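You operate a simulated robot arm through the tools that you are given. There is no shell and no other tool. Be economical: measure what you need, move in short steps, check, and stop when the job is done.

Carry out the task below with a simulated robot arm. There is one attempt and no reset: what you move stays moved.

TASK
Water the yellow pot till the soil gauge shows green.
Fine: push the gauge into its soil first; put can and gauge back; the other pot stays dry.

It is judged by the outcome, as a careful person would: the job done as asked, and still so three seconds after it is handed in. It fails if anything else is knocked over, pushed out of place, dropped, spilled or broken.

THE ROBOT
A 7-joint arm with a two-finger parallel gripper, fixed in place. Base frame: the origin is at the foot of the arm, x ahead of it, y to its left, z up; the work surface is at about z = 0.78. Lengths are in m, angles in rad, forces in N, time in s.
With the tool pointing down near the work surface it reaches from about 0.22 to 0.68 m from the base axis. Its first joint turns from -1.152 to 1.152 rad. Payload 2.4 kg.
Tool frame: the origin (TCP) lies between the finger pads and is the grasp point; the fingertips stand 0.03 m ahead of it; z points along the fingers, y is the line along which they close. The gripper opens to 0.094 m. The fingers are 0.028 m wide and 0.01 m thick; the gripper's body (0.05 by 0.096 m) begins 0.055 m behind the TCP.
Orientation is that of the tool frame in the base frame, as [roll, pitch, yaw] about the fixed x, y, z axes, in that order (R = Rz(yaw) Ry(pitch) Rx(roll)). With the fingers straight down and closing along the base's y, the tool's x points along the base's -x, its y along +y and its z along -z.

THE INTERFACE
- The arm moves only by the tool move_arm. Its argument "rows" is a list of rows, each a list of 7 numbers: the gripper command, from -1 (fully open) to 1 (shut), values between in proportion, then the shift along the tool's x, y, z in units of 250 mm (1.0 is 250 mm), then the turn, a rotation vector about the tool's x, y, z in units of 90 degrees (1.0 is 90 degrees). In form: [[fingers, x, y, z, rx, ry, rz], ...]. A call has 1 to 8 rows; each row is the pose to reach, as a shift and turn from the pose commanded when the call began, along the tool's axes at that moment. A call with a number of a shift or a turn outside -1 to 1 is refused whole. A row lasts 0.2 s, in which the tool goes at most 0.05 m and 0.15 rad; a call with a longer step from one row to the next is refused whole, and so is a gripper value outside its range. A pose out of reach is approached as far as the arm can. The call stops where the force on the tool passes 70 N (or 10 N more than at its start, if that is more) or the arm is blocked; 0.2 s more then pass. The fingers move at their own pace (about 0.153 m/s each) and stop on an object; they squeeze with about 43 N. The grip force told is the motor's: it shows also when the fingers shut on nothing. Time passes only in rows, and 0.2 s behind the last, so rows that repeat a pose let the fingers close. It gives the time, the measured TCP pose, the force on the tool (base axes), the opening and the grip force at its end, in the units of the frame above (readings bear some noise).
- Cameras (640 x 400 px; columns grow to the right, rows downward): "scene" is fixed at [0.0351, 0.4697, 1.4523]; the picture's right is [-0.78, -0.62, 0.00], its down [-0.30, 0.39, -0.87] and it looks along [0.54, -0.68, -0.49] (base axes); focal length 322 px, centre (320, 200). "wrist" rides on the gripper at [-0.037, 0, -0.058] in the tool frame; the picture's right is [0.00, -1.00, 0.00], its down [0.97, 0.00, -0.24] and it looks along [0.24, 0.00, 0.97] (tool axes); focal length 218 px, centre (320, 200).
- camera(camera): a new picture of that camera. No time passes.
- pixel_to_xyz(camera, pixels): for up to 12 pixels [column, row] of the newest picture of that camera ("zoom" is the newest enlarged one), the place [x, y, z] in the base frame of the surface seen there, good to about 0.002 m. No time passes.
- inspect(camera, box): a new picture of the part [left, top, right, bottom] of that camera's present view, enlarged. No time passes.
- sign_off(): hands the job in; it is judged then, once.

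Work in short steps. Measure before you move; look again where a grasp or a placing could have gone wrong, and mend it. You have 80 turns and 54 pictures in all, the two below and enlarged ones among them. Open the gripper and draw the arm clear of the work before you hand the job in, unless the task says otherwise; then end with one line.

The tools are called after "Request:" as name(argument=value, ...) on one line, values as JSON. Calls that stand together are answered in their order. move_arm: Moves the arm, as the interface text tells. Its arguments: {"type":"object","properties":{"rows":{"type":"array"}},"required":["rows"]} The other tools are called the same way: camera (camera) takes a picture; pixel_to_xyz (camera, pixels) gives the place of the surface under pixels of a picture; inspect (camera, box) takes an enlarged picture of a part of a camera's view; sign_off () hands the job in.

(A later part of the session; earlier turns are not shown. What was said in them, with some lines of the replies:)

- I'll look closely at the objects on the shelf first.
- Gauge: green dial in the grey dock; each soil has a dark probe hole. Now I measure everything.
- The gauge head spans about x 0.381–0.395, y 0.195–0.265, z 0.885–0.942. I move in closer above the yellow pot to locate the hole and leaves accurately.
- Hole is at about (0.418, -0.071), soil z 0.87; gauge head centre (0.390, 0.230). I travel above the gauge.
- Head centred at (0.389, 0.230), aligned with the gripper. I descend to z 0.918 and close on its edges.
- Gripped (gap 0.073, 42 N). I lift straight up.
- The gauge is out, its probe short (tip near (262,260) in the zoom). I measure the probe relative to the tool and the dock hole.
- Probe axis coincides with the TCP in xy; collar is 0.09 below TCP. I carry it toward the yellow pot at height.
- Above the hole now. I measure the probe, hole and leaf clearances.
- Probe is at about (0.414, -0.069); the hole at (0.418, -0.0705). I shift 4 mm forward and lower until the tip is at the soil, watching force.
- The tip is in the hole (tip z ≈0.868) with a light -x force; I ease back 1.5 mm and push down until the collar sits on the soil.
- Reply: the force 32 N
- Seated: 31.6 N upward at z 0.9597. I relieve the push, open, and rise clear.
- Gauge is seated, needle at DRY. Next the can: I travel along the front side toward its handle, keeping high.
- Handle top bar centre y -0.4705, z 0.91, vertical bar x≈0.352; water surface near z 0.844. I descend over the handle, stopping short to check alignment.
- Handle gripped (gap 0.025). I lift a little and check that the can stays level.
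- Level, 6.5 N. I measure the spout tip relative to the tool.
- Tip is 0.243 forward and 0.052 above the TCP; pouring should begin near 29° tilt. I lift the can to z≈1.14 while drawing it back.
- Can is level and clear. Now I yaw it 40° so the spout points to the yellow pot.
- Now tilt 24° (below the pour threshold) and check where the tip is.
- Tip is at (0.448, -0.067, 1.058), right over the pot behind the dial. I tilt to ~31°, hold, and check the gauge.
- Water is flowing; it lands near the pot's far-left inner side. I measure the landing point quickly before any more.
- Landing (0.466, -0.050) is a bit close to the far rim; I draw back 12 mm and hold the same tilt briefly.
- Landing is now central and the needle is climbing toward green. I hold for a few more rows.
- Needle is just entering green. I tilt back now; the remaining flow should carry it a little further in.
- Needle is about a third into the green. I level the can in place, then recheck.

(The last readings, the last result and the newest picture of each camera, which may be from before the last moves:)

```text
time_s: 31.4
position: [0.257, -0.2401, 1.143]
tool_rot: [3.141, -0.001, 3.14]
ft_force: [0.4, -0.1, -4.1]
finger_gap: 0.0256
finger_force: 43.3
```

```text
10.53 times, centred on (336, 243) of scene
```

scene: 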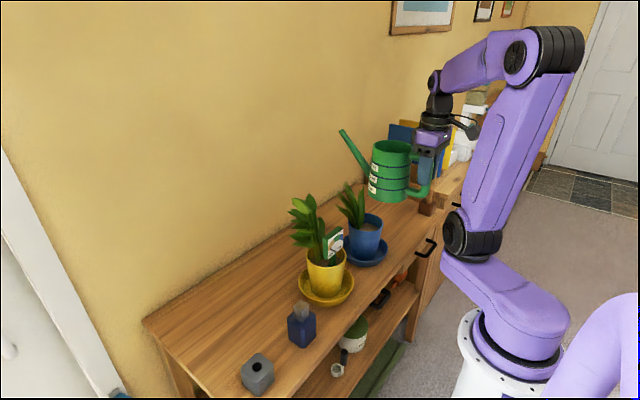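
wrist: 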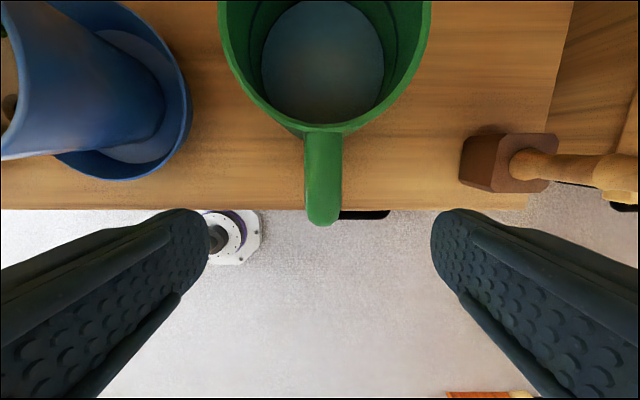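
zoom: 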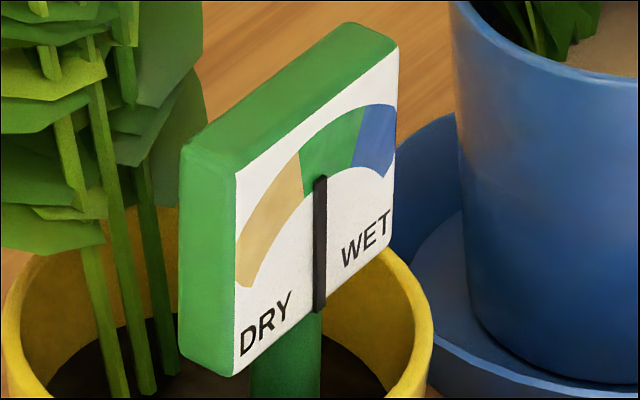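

Stable in green. I carry the can back along the same path.

Request:
move_arm(rows=[[1, 0, -0.08, 0, 0, 0, 0], [1, 0, -0.22, 0, 0, 0, 0], [1, 0, -0.38, 0, 0, 0, 0], [1, 0, -0.54, 0, 0, 0, 0], [1, 0, -0.7, 0, 0, 0, 0], [1, 0, -0.82, 0, 0, 0, 0], [1, 0, -0.9, 0, 0, 0, 0], [1, 0, -0.92, 0, 0, 0, 0]])

Request:
move_arm(rows=[[1, -0.1, 0, 0.04, 0, 0, 0], [1, -0.22, 0, 0.1, 0, 0, 0], [1, -0.34, 0, 0.2, 0, 0, 0], [1, -0.395, 0, 0.34, 0, 0, 0], [1, -0.395, 0, 0.48, 0, 0, 0], [1, -0.395, 0, 0.62, 0, 0, 0], [1, -0.395, 0, 0.76, 0, 0, 0], [1, -0.395, 0, 0.84, 0, 0, 0]])

Request:
inspect(camera="scene", box=[340, 130, 450, 250])

```text
time_s: 33.2
position: [0.2536, -0.4709, 1.1423]
tool_rot: [-3.14, 0.0, -3.141]
ft_force: [0.3, -1.0, -4.9]
finger_gap: 0.0255
finger_force: 42.9
```

```text
time_s: 35.0
position: [0.3572, -0.4661, 0.9318]
tool_rot: [3.142, 0.0, 3.141]
ft_force: [-0.9, -0.4, -5.9]
finger_gap: 0.0257
finger_force: 42.8
```

```text
3.33 times, centred on (395, 190) of scene
```

zoom: 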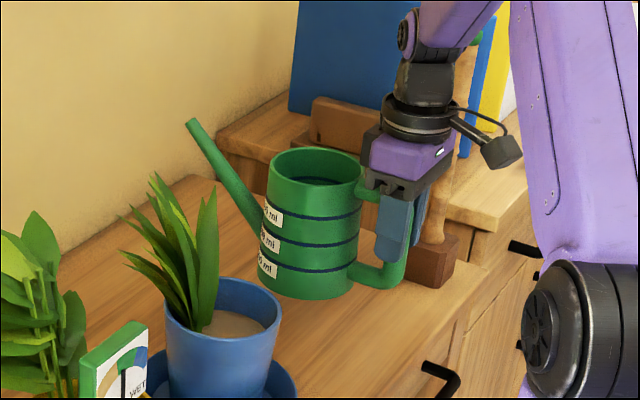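

Nearly over its spot; I correct 4 mm in y and lower onto the surface.

Request:
move_arm(rows=[[1, 0.006, -0.016, 0.06, 0, 0, 0], [1, 0.006, -0.016, 0.14, 0, 0, 0], [1, 0.006, -0.016, 0.2, 0, 0, 0], [1, 0.006, -0.016, 0.228, 0, 0, 0], [1, 0.006, -0.016, 0.24, 0, 0, 0], [1, 0.006, -0.016, 0.24, 0, 0, 0]])

```text
time_s: 36.4
position: [0.3547, -0.473, 0.8721]
tool_rot: [-3.138, 0.002, 3.139]
ft_force: [-2.4, 1.1, 7.5]
finger_gap: 0.0256
finger_force: 43.1
```

On the surface (+7.5 N). Release and rise.

Request:
move_arm(rows=[[0.2, 0, 0, 0, 0, 0, 0], [-0.5, 0, 0, 0, 0, 0, 0], [-1, 0, 0, 0, 0, 0, 0], [-1, 0, 0, -0.08, 0, 0, 0], [-1, 0, 0, -0.24, 0, 0, 0], [-1, 0, 0, -0.44, 0, 0, 0], [-1, 0, 0, -0.64, 0, 0, 0], [-1, 0, 0, -0.84, 0, 0, 0]])

Request:
camera(camera="wrist")

Request:
pixel_to_xyz(camera="wrist", pixels=[[329, 172], [329, 150], [285, 72], [375, 72], [330, 128], [330, 20]])

```text
time_s: 38.2
position: [0.3575, -0.4745, 1.0844]
tool_rot: [3.14, 0.0, 3.141]
ft_force: [-0.6, 0.7, -0.1]
finger_gap: 0.0941
finger_force: 0.0
```

```text
15 pictures are left
```

wrist: 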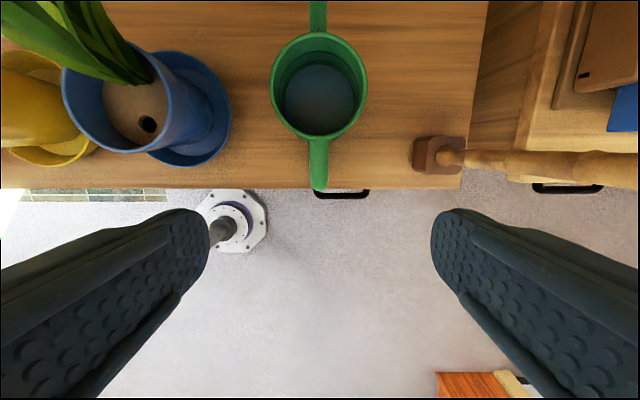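

```text
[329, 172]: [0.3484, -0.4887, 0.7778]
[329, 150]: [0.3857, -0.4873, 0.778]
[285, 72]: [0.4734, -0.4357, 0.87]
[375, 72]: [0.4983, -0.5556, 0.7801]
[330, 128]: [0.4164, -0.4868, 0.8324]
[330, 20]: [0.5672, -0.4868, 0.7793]
```

Request:
pixel_to_xyz(camera="wrist", pixels=[[318, 145], [318, 187], [273, 85], [365, 85], [319, 35]])

Request:
move_arm(rows=[[-1, 0.03, 0.1, -0.1, 0, 0, 0], [-1, 0.06, 0.28, -0.16, 0, 0, 0], [-1, 0.06, 0.46, -0.16, 0, 0, 0], [-1, 0.06, 0.64, -0.16, 0, 0, 0], [-1, 0.06, 0.82, -0.16, 0, 0, 0], [-1, 0.06, 0.98, -0.16, 0, 0, 0]])

Request:
move_arm(rows=[[-1, 0, 0.18, 0, 0, 0, 0], [-1, -0.04, 0.36, 0, 0, 0, 0], [-1, -0.14, 0.54, 0, 0, 0, 0], [-1, -0.26, 0.64, 0.02, 0, 0, 0]])

Request:
camera(camera="wrist")

```text
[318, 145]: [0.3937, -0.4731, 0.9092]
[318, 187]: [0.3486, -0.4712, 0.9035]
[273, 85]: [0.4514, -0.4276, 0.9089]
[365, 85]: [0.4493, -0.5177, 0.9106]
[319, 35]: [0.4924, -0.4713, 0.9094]
```

```text
time_s: 39.6
position: [0.3412, -0.2283, 1.1219]
tool_rot: [3.142, 0.0, 3.141]
ft_force: [0.9, -0.4, 1.1]
finger_gap: 0.0941
finger_force: 0.1
```

```text
refused: row 3 steps farther than a row can; nothing moved
```

```text
14 pictures are left
```

wrist: 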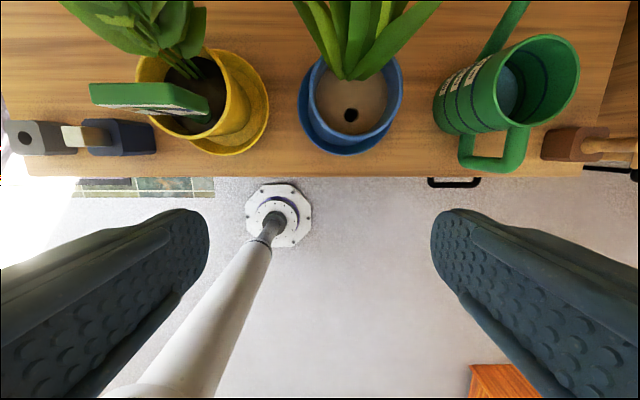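

The can is back within ~3 mm. Now to above the gauge, shorter steps.

Request:
move_arm(rows=[[-1, 0, 0.16, 0, 0, 0, 0], [-1, -0.06, 0.32, 0, 0, 0, 0], [-1, -0.14, 0.47, 0, 0, 0, 0], [-1, -0.24, 0.59, 0, 0, 0, 0], [-1, -0.305, 0.632, 0.05, 0, 0, 0]])

Request:
camera(camera="wrist")

Request:
pixel_to_xyz(camera="wrist", pixels=[[285, 183], [320, 178], [320, 188], [350, 183]])

Request:
inspect(camera="scene", box=[324, 224, 348, 262])

```text
time_s: 40.8
position: [0.4136, -0.0691, 1.1103]
tool_rot: [3.14, 0.001, -3.141]
ft_force: [-0.6, 1.2, 0.1]
finger_gap: 0.0942
finger_force: 0.1
```

```text
13 pictures are left
```

wrist: 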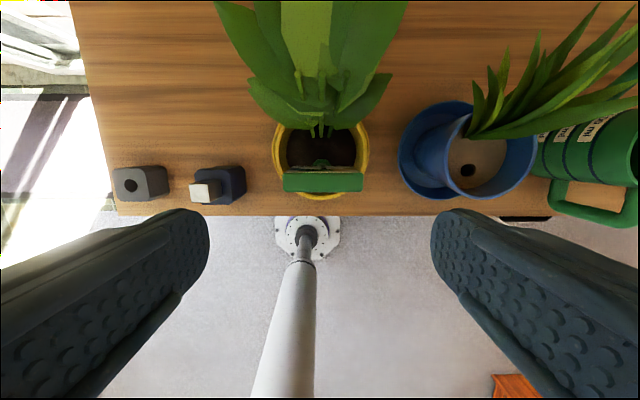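

```text
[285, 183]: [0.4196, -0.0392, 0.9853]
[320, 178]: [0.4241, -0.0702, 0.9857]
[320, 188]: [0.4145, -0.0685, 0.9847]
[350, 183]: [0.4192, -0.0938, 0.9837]
```

```text
10.53 times, centred on (336, 243) of scene
```

zoom: 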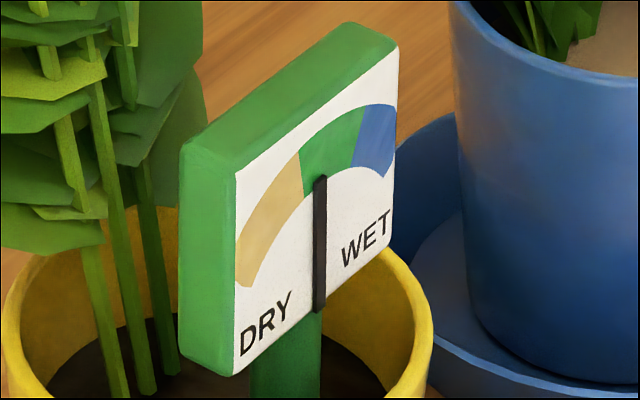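

Still green after 10 s. I descend on the gauge head (centre 0.419, -0.070) and grip it.

Request:
move_arm(rows=[[-1, -0.022, -0.005, 0.16, 0, 0, 0], [-1, -0.022, -0.005, 0.34, 0, 0, 0], [-1, -0.022, -0.005, 0.5, 0, 0, 0], [-1, -0.022, -0.005, 0.594, 0, 0, 0], [0.2, -0.022, -0.005, 0.594, 0, 0, 0], [0.7, -0.022, -0.005, 0.594, 0, 0, 0], [1, -0.022, -0.005, 0.594, 0, 0, 0]])

Request:
move_arm(rows=[[1, 0, 0, -0.05, 0, 0, 0], [1, 0, 0, -0.12, 0, 0, 0], [1, 0, 0, -0.22, 0, 0, 0], [1, 0, 0, -0.36, 0, 0, 0], [1, 0, 0, -0.48, 0, 0, 0]])

Request:
inspect(camera="scene", box=[270, 140, 390, 300])

```text
time_s: 42.4
position: [0.4207, -0.0725, 0.9614]
tool_rot: [3.14, 0.001, -3.142]
ft_force: [-0.1, 0.4, 3.0]
finger_gap: 0.0722
finger_force: 42.7
```

```text
time_s: 43.6
position: [0.4209, -0.071, 1.0833]
tool_rot: [3.142, -0.003, 3.141]
ft_force: [0.4, -0.5, -1.3]
finger_gap: 0.0717
finger_force: 42.7
```

```text
2.50 times, centred on (330, 220) of scene
```

zoom: 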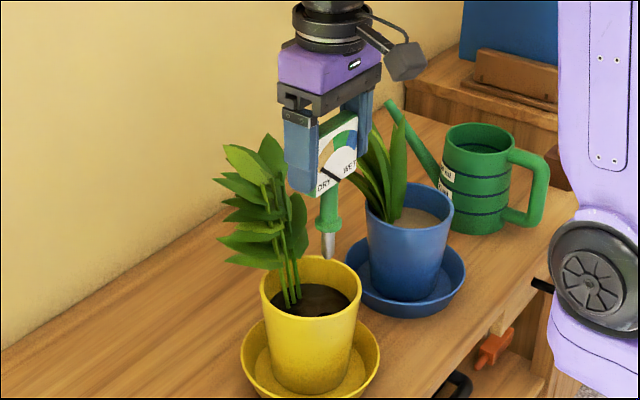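

Gauge is out cleanly. I carry it to the dock, pulling away from the plant first.

Request:
move_arm(rows=[[1, 0.06, 0.06, 0, 0, 0, 0], [1, 0.1, 0.22, 0, 0, 0, 0], [1, 0.13, 0.4, 0, 0, 0, 0], [1, 0.13, 0.58, 0, 0, 0, 0], [1, 0.13, 0.76, 0, 0, 0, 0], [1, 0.13, 0.94, 0, 0, 0, 0]])

Request:
move_arm(rows=[[1, 0, 0.14, 0, 0, 0, 0], [1, 0, 0.25, 0, 0, 0, 0], [1, 0, 0.266, 0.14, 0, 0, 0], [1, 0, 0.266, 0.26, 0, 0, 0], [1, 0, 0.266, 0.26, 0, 0, 0]])

Request:
inspect(camera="scene", box=[200, 250, 320, 400])

Request:
camera(camera="wrist")

```text
time_s: 45.0
position: [0.3871, 0.1636, 1.0765]
tool_rot: [3.141, 0.001, -3.142]
ft_force: [0.0, 0.2, -0.8]
finger_gap: 0.071
finger_force: 42.8
```

```text
time_s: 46.2
position: [0.3851, 0.2316, 1.0131]
tool_rot: [-3.141, -0.001, 3.141]
ft_force: [0.4, -1.0, -0.6]
finger_gap: 0.0706
finger_force: 42.9
```

```text
2.67 times, centred on (260, 325) of scene
```

zoom: 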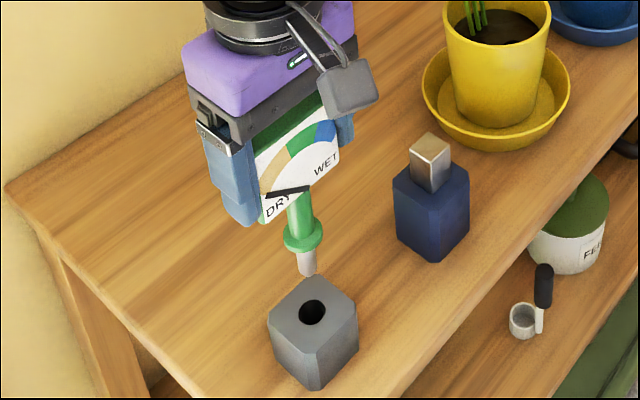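

```text
9 pictures are left
```

wrist: 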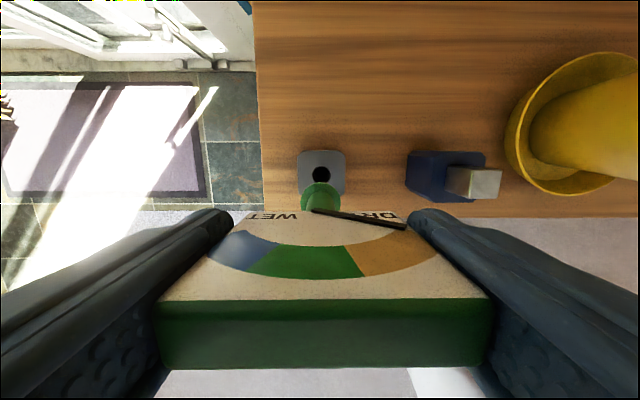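

The gap has crept from 0.0722 to 0.0706, so I check how the gauge sits relative to the tool and the dock hole.

Request:
pixel_to_xyz(camera="zoom", pixels=[[308, 270], [303, 262], [313, 262], [307, 255], [302, 240], [311, 313], [300, 308], [324, 312], [311, 299], [262, 218], [336, 165], [300, 195]])

Request:
pixel_to_xyz(camera="wrist", pixels=[[321, 166], [311, 172], [331, 172], [320, 187], [170, 310], [480, 310], [320, 304], [320, 340], [300, 152], [344, 152]])

```text
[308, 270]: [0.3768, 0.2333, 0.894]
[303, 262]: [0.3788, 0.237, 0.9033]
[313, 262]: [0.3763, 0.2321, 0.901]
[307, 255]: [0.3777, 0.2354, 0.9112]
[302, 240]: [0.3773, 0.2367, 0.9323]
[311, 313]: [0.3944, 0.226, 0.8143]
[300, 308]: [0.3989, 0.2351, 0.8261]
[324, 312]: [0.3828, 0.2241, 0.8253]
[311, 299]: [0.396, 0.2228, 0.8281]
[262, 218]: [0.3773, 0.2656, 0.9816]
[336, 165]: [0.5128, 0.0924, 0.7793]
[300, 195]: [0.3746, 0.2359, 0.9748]
```

```text
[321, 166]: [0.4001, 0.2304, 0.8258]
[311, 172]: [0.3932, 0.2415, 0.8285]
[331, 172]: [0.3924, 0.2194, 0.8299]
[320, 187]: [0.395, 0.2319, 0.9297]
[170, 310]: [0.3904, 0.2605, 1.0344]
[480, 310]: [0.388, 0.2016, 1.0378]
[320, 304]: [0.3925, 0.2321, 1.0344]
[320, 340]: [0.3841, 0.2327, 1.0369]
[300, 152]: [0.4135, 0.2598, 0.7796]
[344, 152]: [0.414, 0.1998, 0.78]
```

The probe leans ~2° toward -x (tip ≈0.381 vs hole 0.390, 0.230). I correct the lean and shift 4 mm forward, lowering the tip to just above the dock.

Request:
move_arm(rows=[[1, -0.016, -0.002, 0.05, 0, -0.022, 0], [1, -0.016, -0.002, 0.14, 0, -0.022, 0], [1, -0.016, -0.002, 0.2, 0, -0.022, 0], [1, -0.016, -0.002, 0.2, 0, -0.022, 0]])

Request:
inspect(camera="scene", box=[230, 330, 290, 400])

```text
time_s: 47.2
position: [0.3908, 0.2308, 0.9652]
tool_rot: [-3.141, 0.036, 3.141]
ft_force: [0.3, -0.4, -0.7]
finger_gap: 0.071
finger_force: 43.2
```

```text
5.71 times, centred on (260, 365) of scene
```

zoom: 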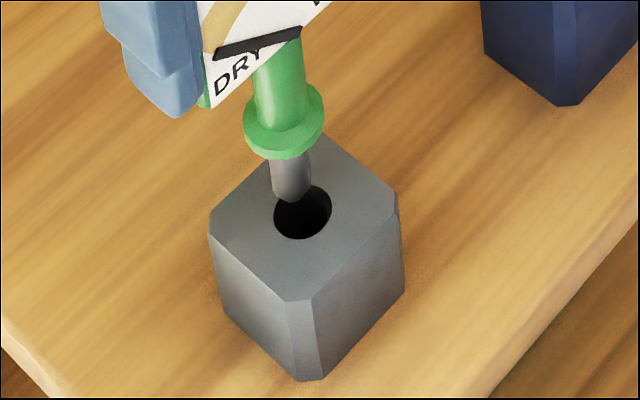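

Request:
pixel_to_xyz(camera="zoom", pixels=[[291, 195], [291, 180], [276, 190], [307, 180], [275, 215], [331, 205], [305, 237], [290, 165]])

```text
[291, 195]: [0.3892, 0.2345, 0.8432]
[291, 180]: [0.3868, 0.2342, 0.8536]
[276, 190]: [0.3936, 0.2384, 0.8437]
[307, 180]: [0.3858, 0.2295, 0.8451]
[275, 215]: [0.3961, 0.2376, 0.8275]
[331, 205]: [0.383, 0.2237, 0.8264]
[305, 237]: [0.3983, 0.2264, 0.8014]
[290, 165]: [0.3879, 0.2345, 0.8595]
```

Probe centre (0.390, 0.230) now matches the hole. I insert.

Request:
move_arm(rows=[[1, 0.002, 0, 0.05, 0, 0, 0], [1, 0.004, 0, 0.1, 0, 0, 0], [1, 0.006, 0, 0.15, 0, 0, 0], [1, 0.007, 0, 0.18, 0, 0, 0], [1, 0.007, 0, 0.19, 0, 0, 0]])

Request:
inspect(camera="scene", box=[220, 310, 300, 400])

```text
time_s: 48.2
position: [0.3935, 0.2299, 0.9247]
tool_rot: [3.14, 0.039, 3.141]
ft_force: [-5.6, -3.4, 23.9]
finger_gap: 0.0731
finger_force: 42.6
stopped in row 5: the force on the tool passed its limit (the readings are from after the stop); the commanded pose is now the measured one
```

```text
4.44 times, centred on (260, 355) of scene
```

zoom: 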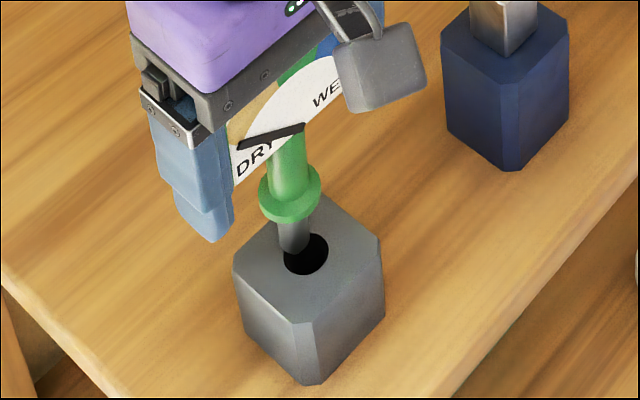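

It caught on the far edge of the hole. I measure probe, hole and dock.

Request:
pixel_to_xyz(camera="zoom", pixels=[[293, 245], [293, 235], [282, 240], [307, 235], [285, 257], [328, 248], [308, 236], [305, 273], [290, 213], [245, 255], [380, 245], [310, 320]])

```text
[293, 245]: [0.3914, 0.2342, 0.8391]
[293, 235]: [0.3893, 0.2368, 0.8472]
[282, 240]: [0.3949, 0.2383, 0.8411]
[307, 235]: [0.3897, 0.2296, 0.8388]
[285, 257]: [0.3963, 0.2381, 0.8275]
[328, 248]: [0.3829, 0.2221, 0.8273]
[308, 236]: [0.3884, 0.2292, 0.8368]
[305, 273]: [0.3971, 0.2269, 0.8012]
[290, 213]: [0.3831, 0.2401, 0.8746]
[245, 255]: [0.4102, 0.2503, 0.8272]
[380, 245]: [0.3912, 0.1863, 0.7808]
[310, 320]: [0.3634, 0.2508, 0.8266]
```

The dock hasn't moved; the probe is ~4 mm too far in +x. I lift 12 mm, straighten the tool, and re-measure.

Request:
move_arm(rows=[[1, 0, 0, -0.06, 0, 0, 0], [1, 0.012, 0, -0.09, 0, 0, 0], [1, 0.012, 0, -0.09, 0, 0, 0]])

Request:
inspect(camera="scene", box=[210, 290, 300, 400])

Request:
pixel_to_xyz(camera="zoom", pixels=[[320, 240], [320, 260]])

```text
time_s: 49.0
position: [0.3904, 0.2307, 0.9476]
tool_rot: [3.138, 0.039, 3.141]
ft_force: [0.8, 0.2, -0.2]
finger_gap: 0.0732
finger_force: 43.1
```

```text
3.64 times, centred on (255, 345) of scene
```

zoom: 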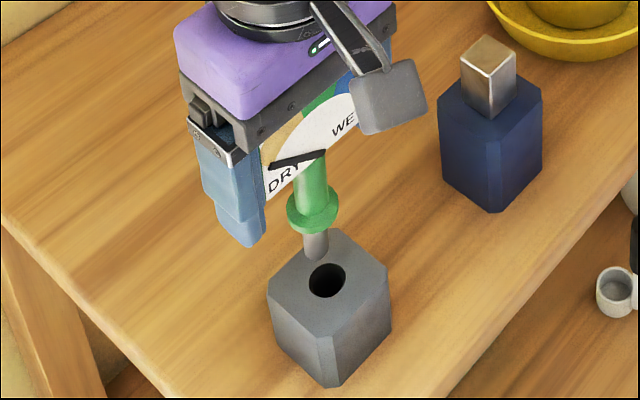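

```text
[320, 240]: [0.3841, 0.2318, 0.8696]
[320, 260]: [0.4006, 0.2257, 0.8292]
```

Request:
pixel_to_xyz(camera="zoom", pixels=[[316, 252], [316, 240], [306, 248], [326, 248], [313, 255], [312, 215], [309, 170], [296, 205], [340, 205], [308, 281], [345, 279], [328, 262]])

```text
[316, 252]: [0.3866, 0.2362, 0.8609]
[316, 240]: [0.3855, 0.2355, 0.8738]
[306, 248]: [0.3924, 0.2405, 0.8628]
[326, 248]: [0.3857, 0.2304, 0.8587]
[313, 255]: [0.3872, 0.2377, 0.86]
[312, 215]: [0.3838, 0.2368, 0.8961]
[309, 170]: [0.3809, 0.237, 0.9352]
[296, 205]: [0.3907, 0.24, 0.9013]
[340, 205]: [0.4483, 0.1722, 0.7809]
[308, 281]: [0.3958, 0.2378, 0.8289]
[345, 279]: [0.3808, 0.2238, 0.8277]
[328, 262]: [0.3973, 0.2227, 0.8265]
```

The gauge is straight in the tool, so my tilt correction is what leans it. I undo the tilt, with a 4.5 mm forward shift to keep the probe over the hole.

Request:
move_arm(rows=[[1, -0.018, -0.003, 0, 0, 0.025, 0], [1, -0.018, -0.003, 0, 0, 0.025, 0]])

Request:
inspect(camera="scene", box=[230, 330, 290, 400])

```text
time_s: 49.6
position: [0.395, 0.2296, 0.948]
tool_rot: [3.14, -0.002, -3.14]
ft_force: [0.3, 0.8, -0.1]
finger_gap: 0.0732
finger_force: 43.3
```

```text
5.71 times, centred on (260, 365) of scene
```

zoom: 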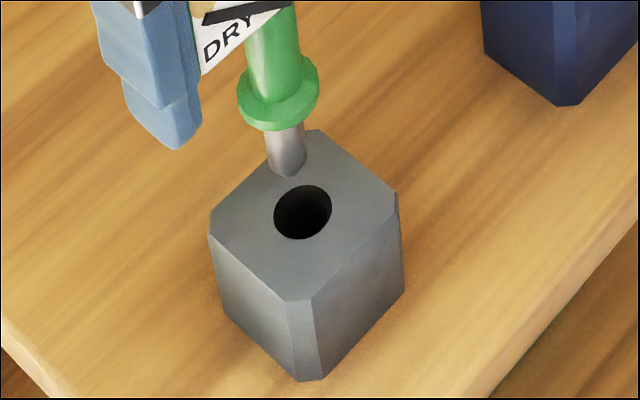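

Request:
pixel_to_xyz(camera="zoom", pixels=[[286, 165], [286, 150], [269, 155], [304, 150], [272, 50], [275, 212], [331, 205], [286, 140], [270, 160], [303, 160], [250, 60], [297, 50]])

```text
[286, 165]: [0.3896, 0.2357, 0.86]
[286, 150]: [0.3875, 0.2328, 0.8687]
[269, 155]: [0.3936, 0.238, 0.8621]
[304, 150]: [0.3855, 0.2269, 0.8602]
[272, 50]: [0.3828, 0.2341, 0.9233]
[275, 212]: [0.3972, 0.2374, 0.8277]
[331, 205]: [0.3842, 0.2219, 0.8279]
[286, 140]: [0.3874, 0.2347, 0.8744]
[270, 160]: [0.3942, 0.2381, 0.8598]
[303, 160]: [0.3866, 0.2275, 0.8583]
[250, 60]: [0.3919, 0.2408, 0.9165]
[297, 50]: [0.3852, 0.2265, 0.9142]
```

By projection the probe is about (+2.7, +1.5 mm) off the hole centre; I correct that and lower gently.

Request:
move_arm(rows=[[1, 0.011, -0.006, 0, 0, 0, 0], [1, 0.011, -0.006, 0.04, 0, 0, 0], [1, 0.011, -0.006, 0.08, 0, 0, 0], [1, 0.011, -0.006, 0.12, 0, 0, 0], [1, 0.011, -0.006, 0.14, 0, 0, 0]])

Request:
inspect(camera="scene", box=[220, 310, 300, 400])

```text
time_s: 50.8
position: [0.3916, 0.227, 0.9122]
tool_rot: [3.138, 0.003, -3.14]
ft_force: [0.1, 3.8, 1.0]
finger_gap: 0.0732
finger_force: 43.0
```

```text
4.44 times, centred on (260, 355) of scene
```

zoom: 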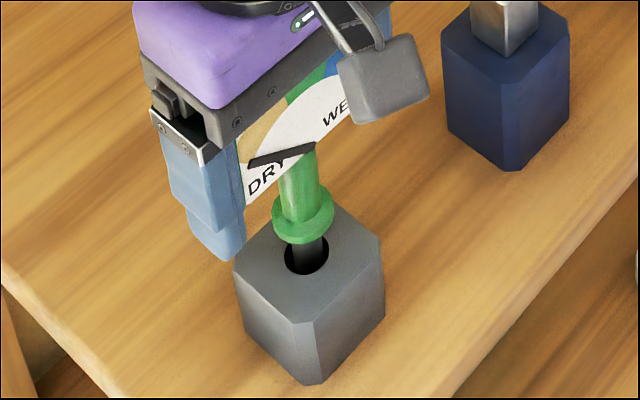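

The probe is in the hole. I continue down until the collar seats, easing 1.5 mm in +y for the side force.

Request:
move_arm(rows=[[1, 0, 0.006, 0.03, 0, 0, 0], [1, 0, 0.006, 0.05, 0, 0, 0], [1, 0, 0.006, 0.066, 0, 0, 0]])

```text
time_s: 51.6
position: [0.3912, 0.2297, 0.8971]
tool_rot: [3.139, 0.0, 3.141]
ft_force: [-0.2, 0.0, -1.2]
finger_gap: 0.0733
finger_force: 42.9
```

Request:
move_arm(rows=[[1, 0, 0, 0.01, 0, 0, 0], [1, 0, 0, 0.018, 0, 0, 0], [1, 0, 0, 0.024, 0, 0, 0]])

```text
time_s: 52.4
position: [0.3921, 0.231, 0.889]
tool_rot: [3.14, 0.0, -3.141]
ft_force: [-1.1, 0.0, -1.2]
finger_gap: 0.0733
finger_force: 42.6
```

Request:
move_arm(rows=[[1, 0, 0, 0.01, 0, 0, 0], [1, 0, 0, 0.016, 0, 0, 0], [1, 0, 0, 0.016, 0, 0, 0]])

Request:
inspect(camera="scene", box=[220, 310, 300, 400])

```text
time_s: 53.2
position: [0.3915, 0.2289, 0.8877]
tool_rot: [3.139, 0.002, -3.141]
ft_force: [-6.5, -1.4, 25.9]
finger_gap: 0.0733
finger_force: 43.4
```

```text
4.44 times, centred on (260, 355) of scene
```

zoom: 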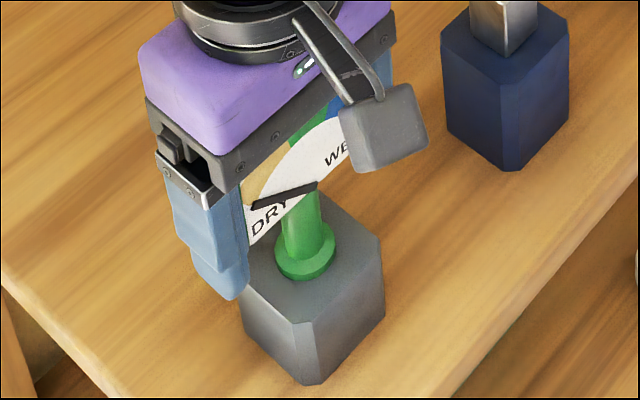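

Seated: collar flush on the dock, 26 N. I relieve the push, release, and rise well clear.

Request:
move_arm(rows=[[1, 0.004, 0, -0.014, 0, 0, 0], [0.2, 0.004, 0, -0.014, 0, 0, 0], [-0.6, 0.004, 0, -0.014, 0, 0, 0], [-1, 0.004, 0, -0.014, 0, 0, 0], [-1, 0.004, 0, -0.1, 0, 0, 0], [-1, 0.004, 0, -0.28, 0, 0, 0], [-1, 0.004, 0, -0.46, 0, 0, 0], [-1, 0.004, 0, -0.64, 0, 0, 0]])

Request:
move_arm(rows=[[-1, 0, 0, -0.16, 0, 0, 0], [-1, 0, 0, -0.34, 0, 0, 0], [-1, 0, 0, -0.52, 0, 0, 0], [-1, 0, 0, -0.64, 0, 0, 0]])

Request:
inspect(camera="scene", box=[200, 250, 360, 400])

Request:
camera(camera="scene")

```text
time_s: 55.0
position: [0.3913, 0.23, 1.0467]
tool_rot: [3.14, -0.001, 3.139]
ft_force: [0.1, -0.3, -0.7]
finger_gap: 0.094
finger_force: 0.0
```

```text
time_s: 56.0
position: [0.3889, 0.231, 1.2059]
tool_rot: [3.14, 0.001, -3.141]
ft_force: [0.0, 0.7, 0.2]
finger_gap: 0.094
finger_force: 0.1
```

```text
2.67 times, centred on (280, 325) of scene
```

zoom: 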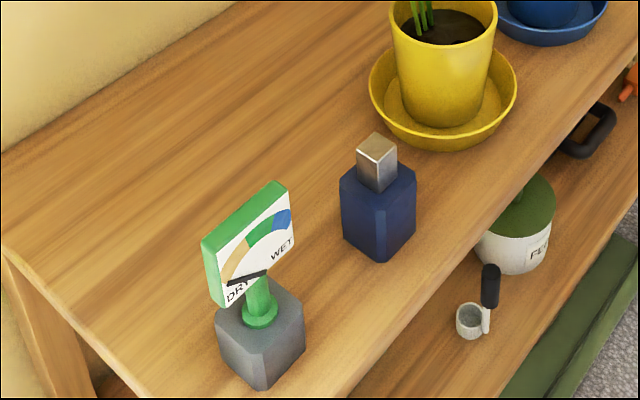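

```text
1 pictures are left
```

scene: 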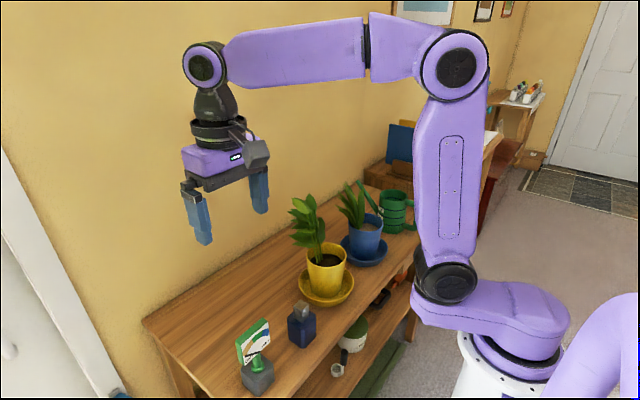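

The gauge is back in its dock, the can is on its spot, the yellow soil is wet and the blue soil is dry. The gripper is open and clear, so I hand it in.

Request:
sign_off()

```text
The job is handed in.
```

I watered the yellow pot until the gauge needle settled in the green. The can and gauge are back in place, and the blue pot stayed dry.
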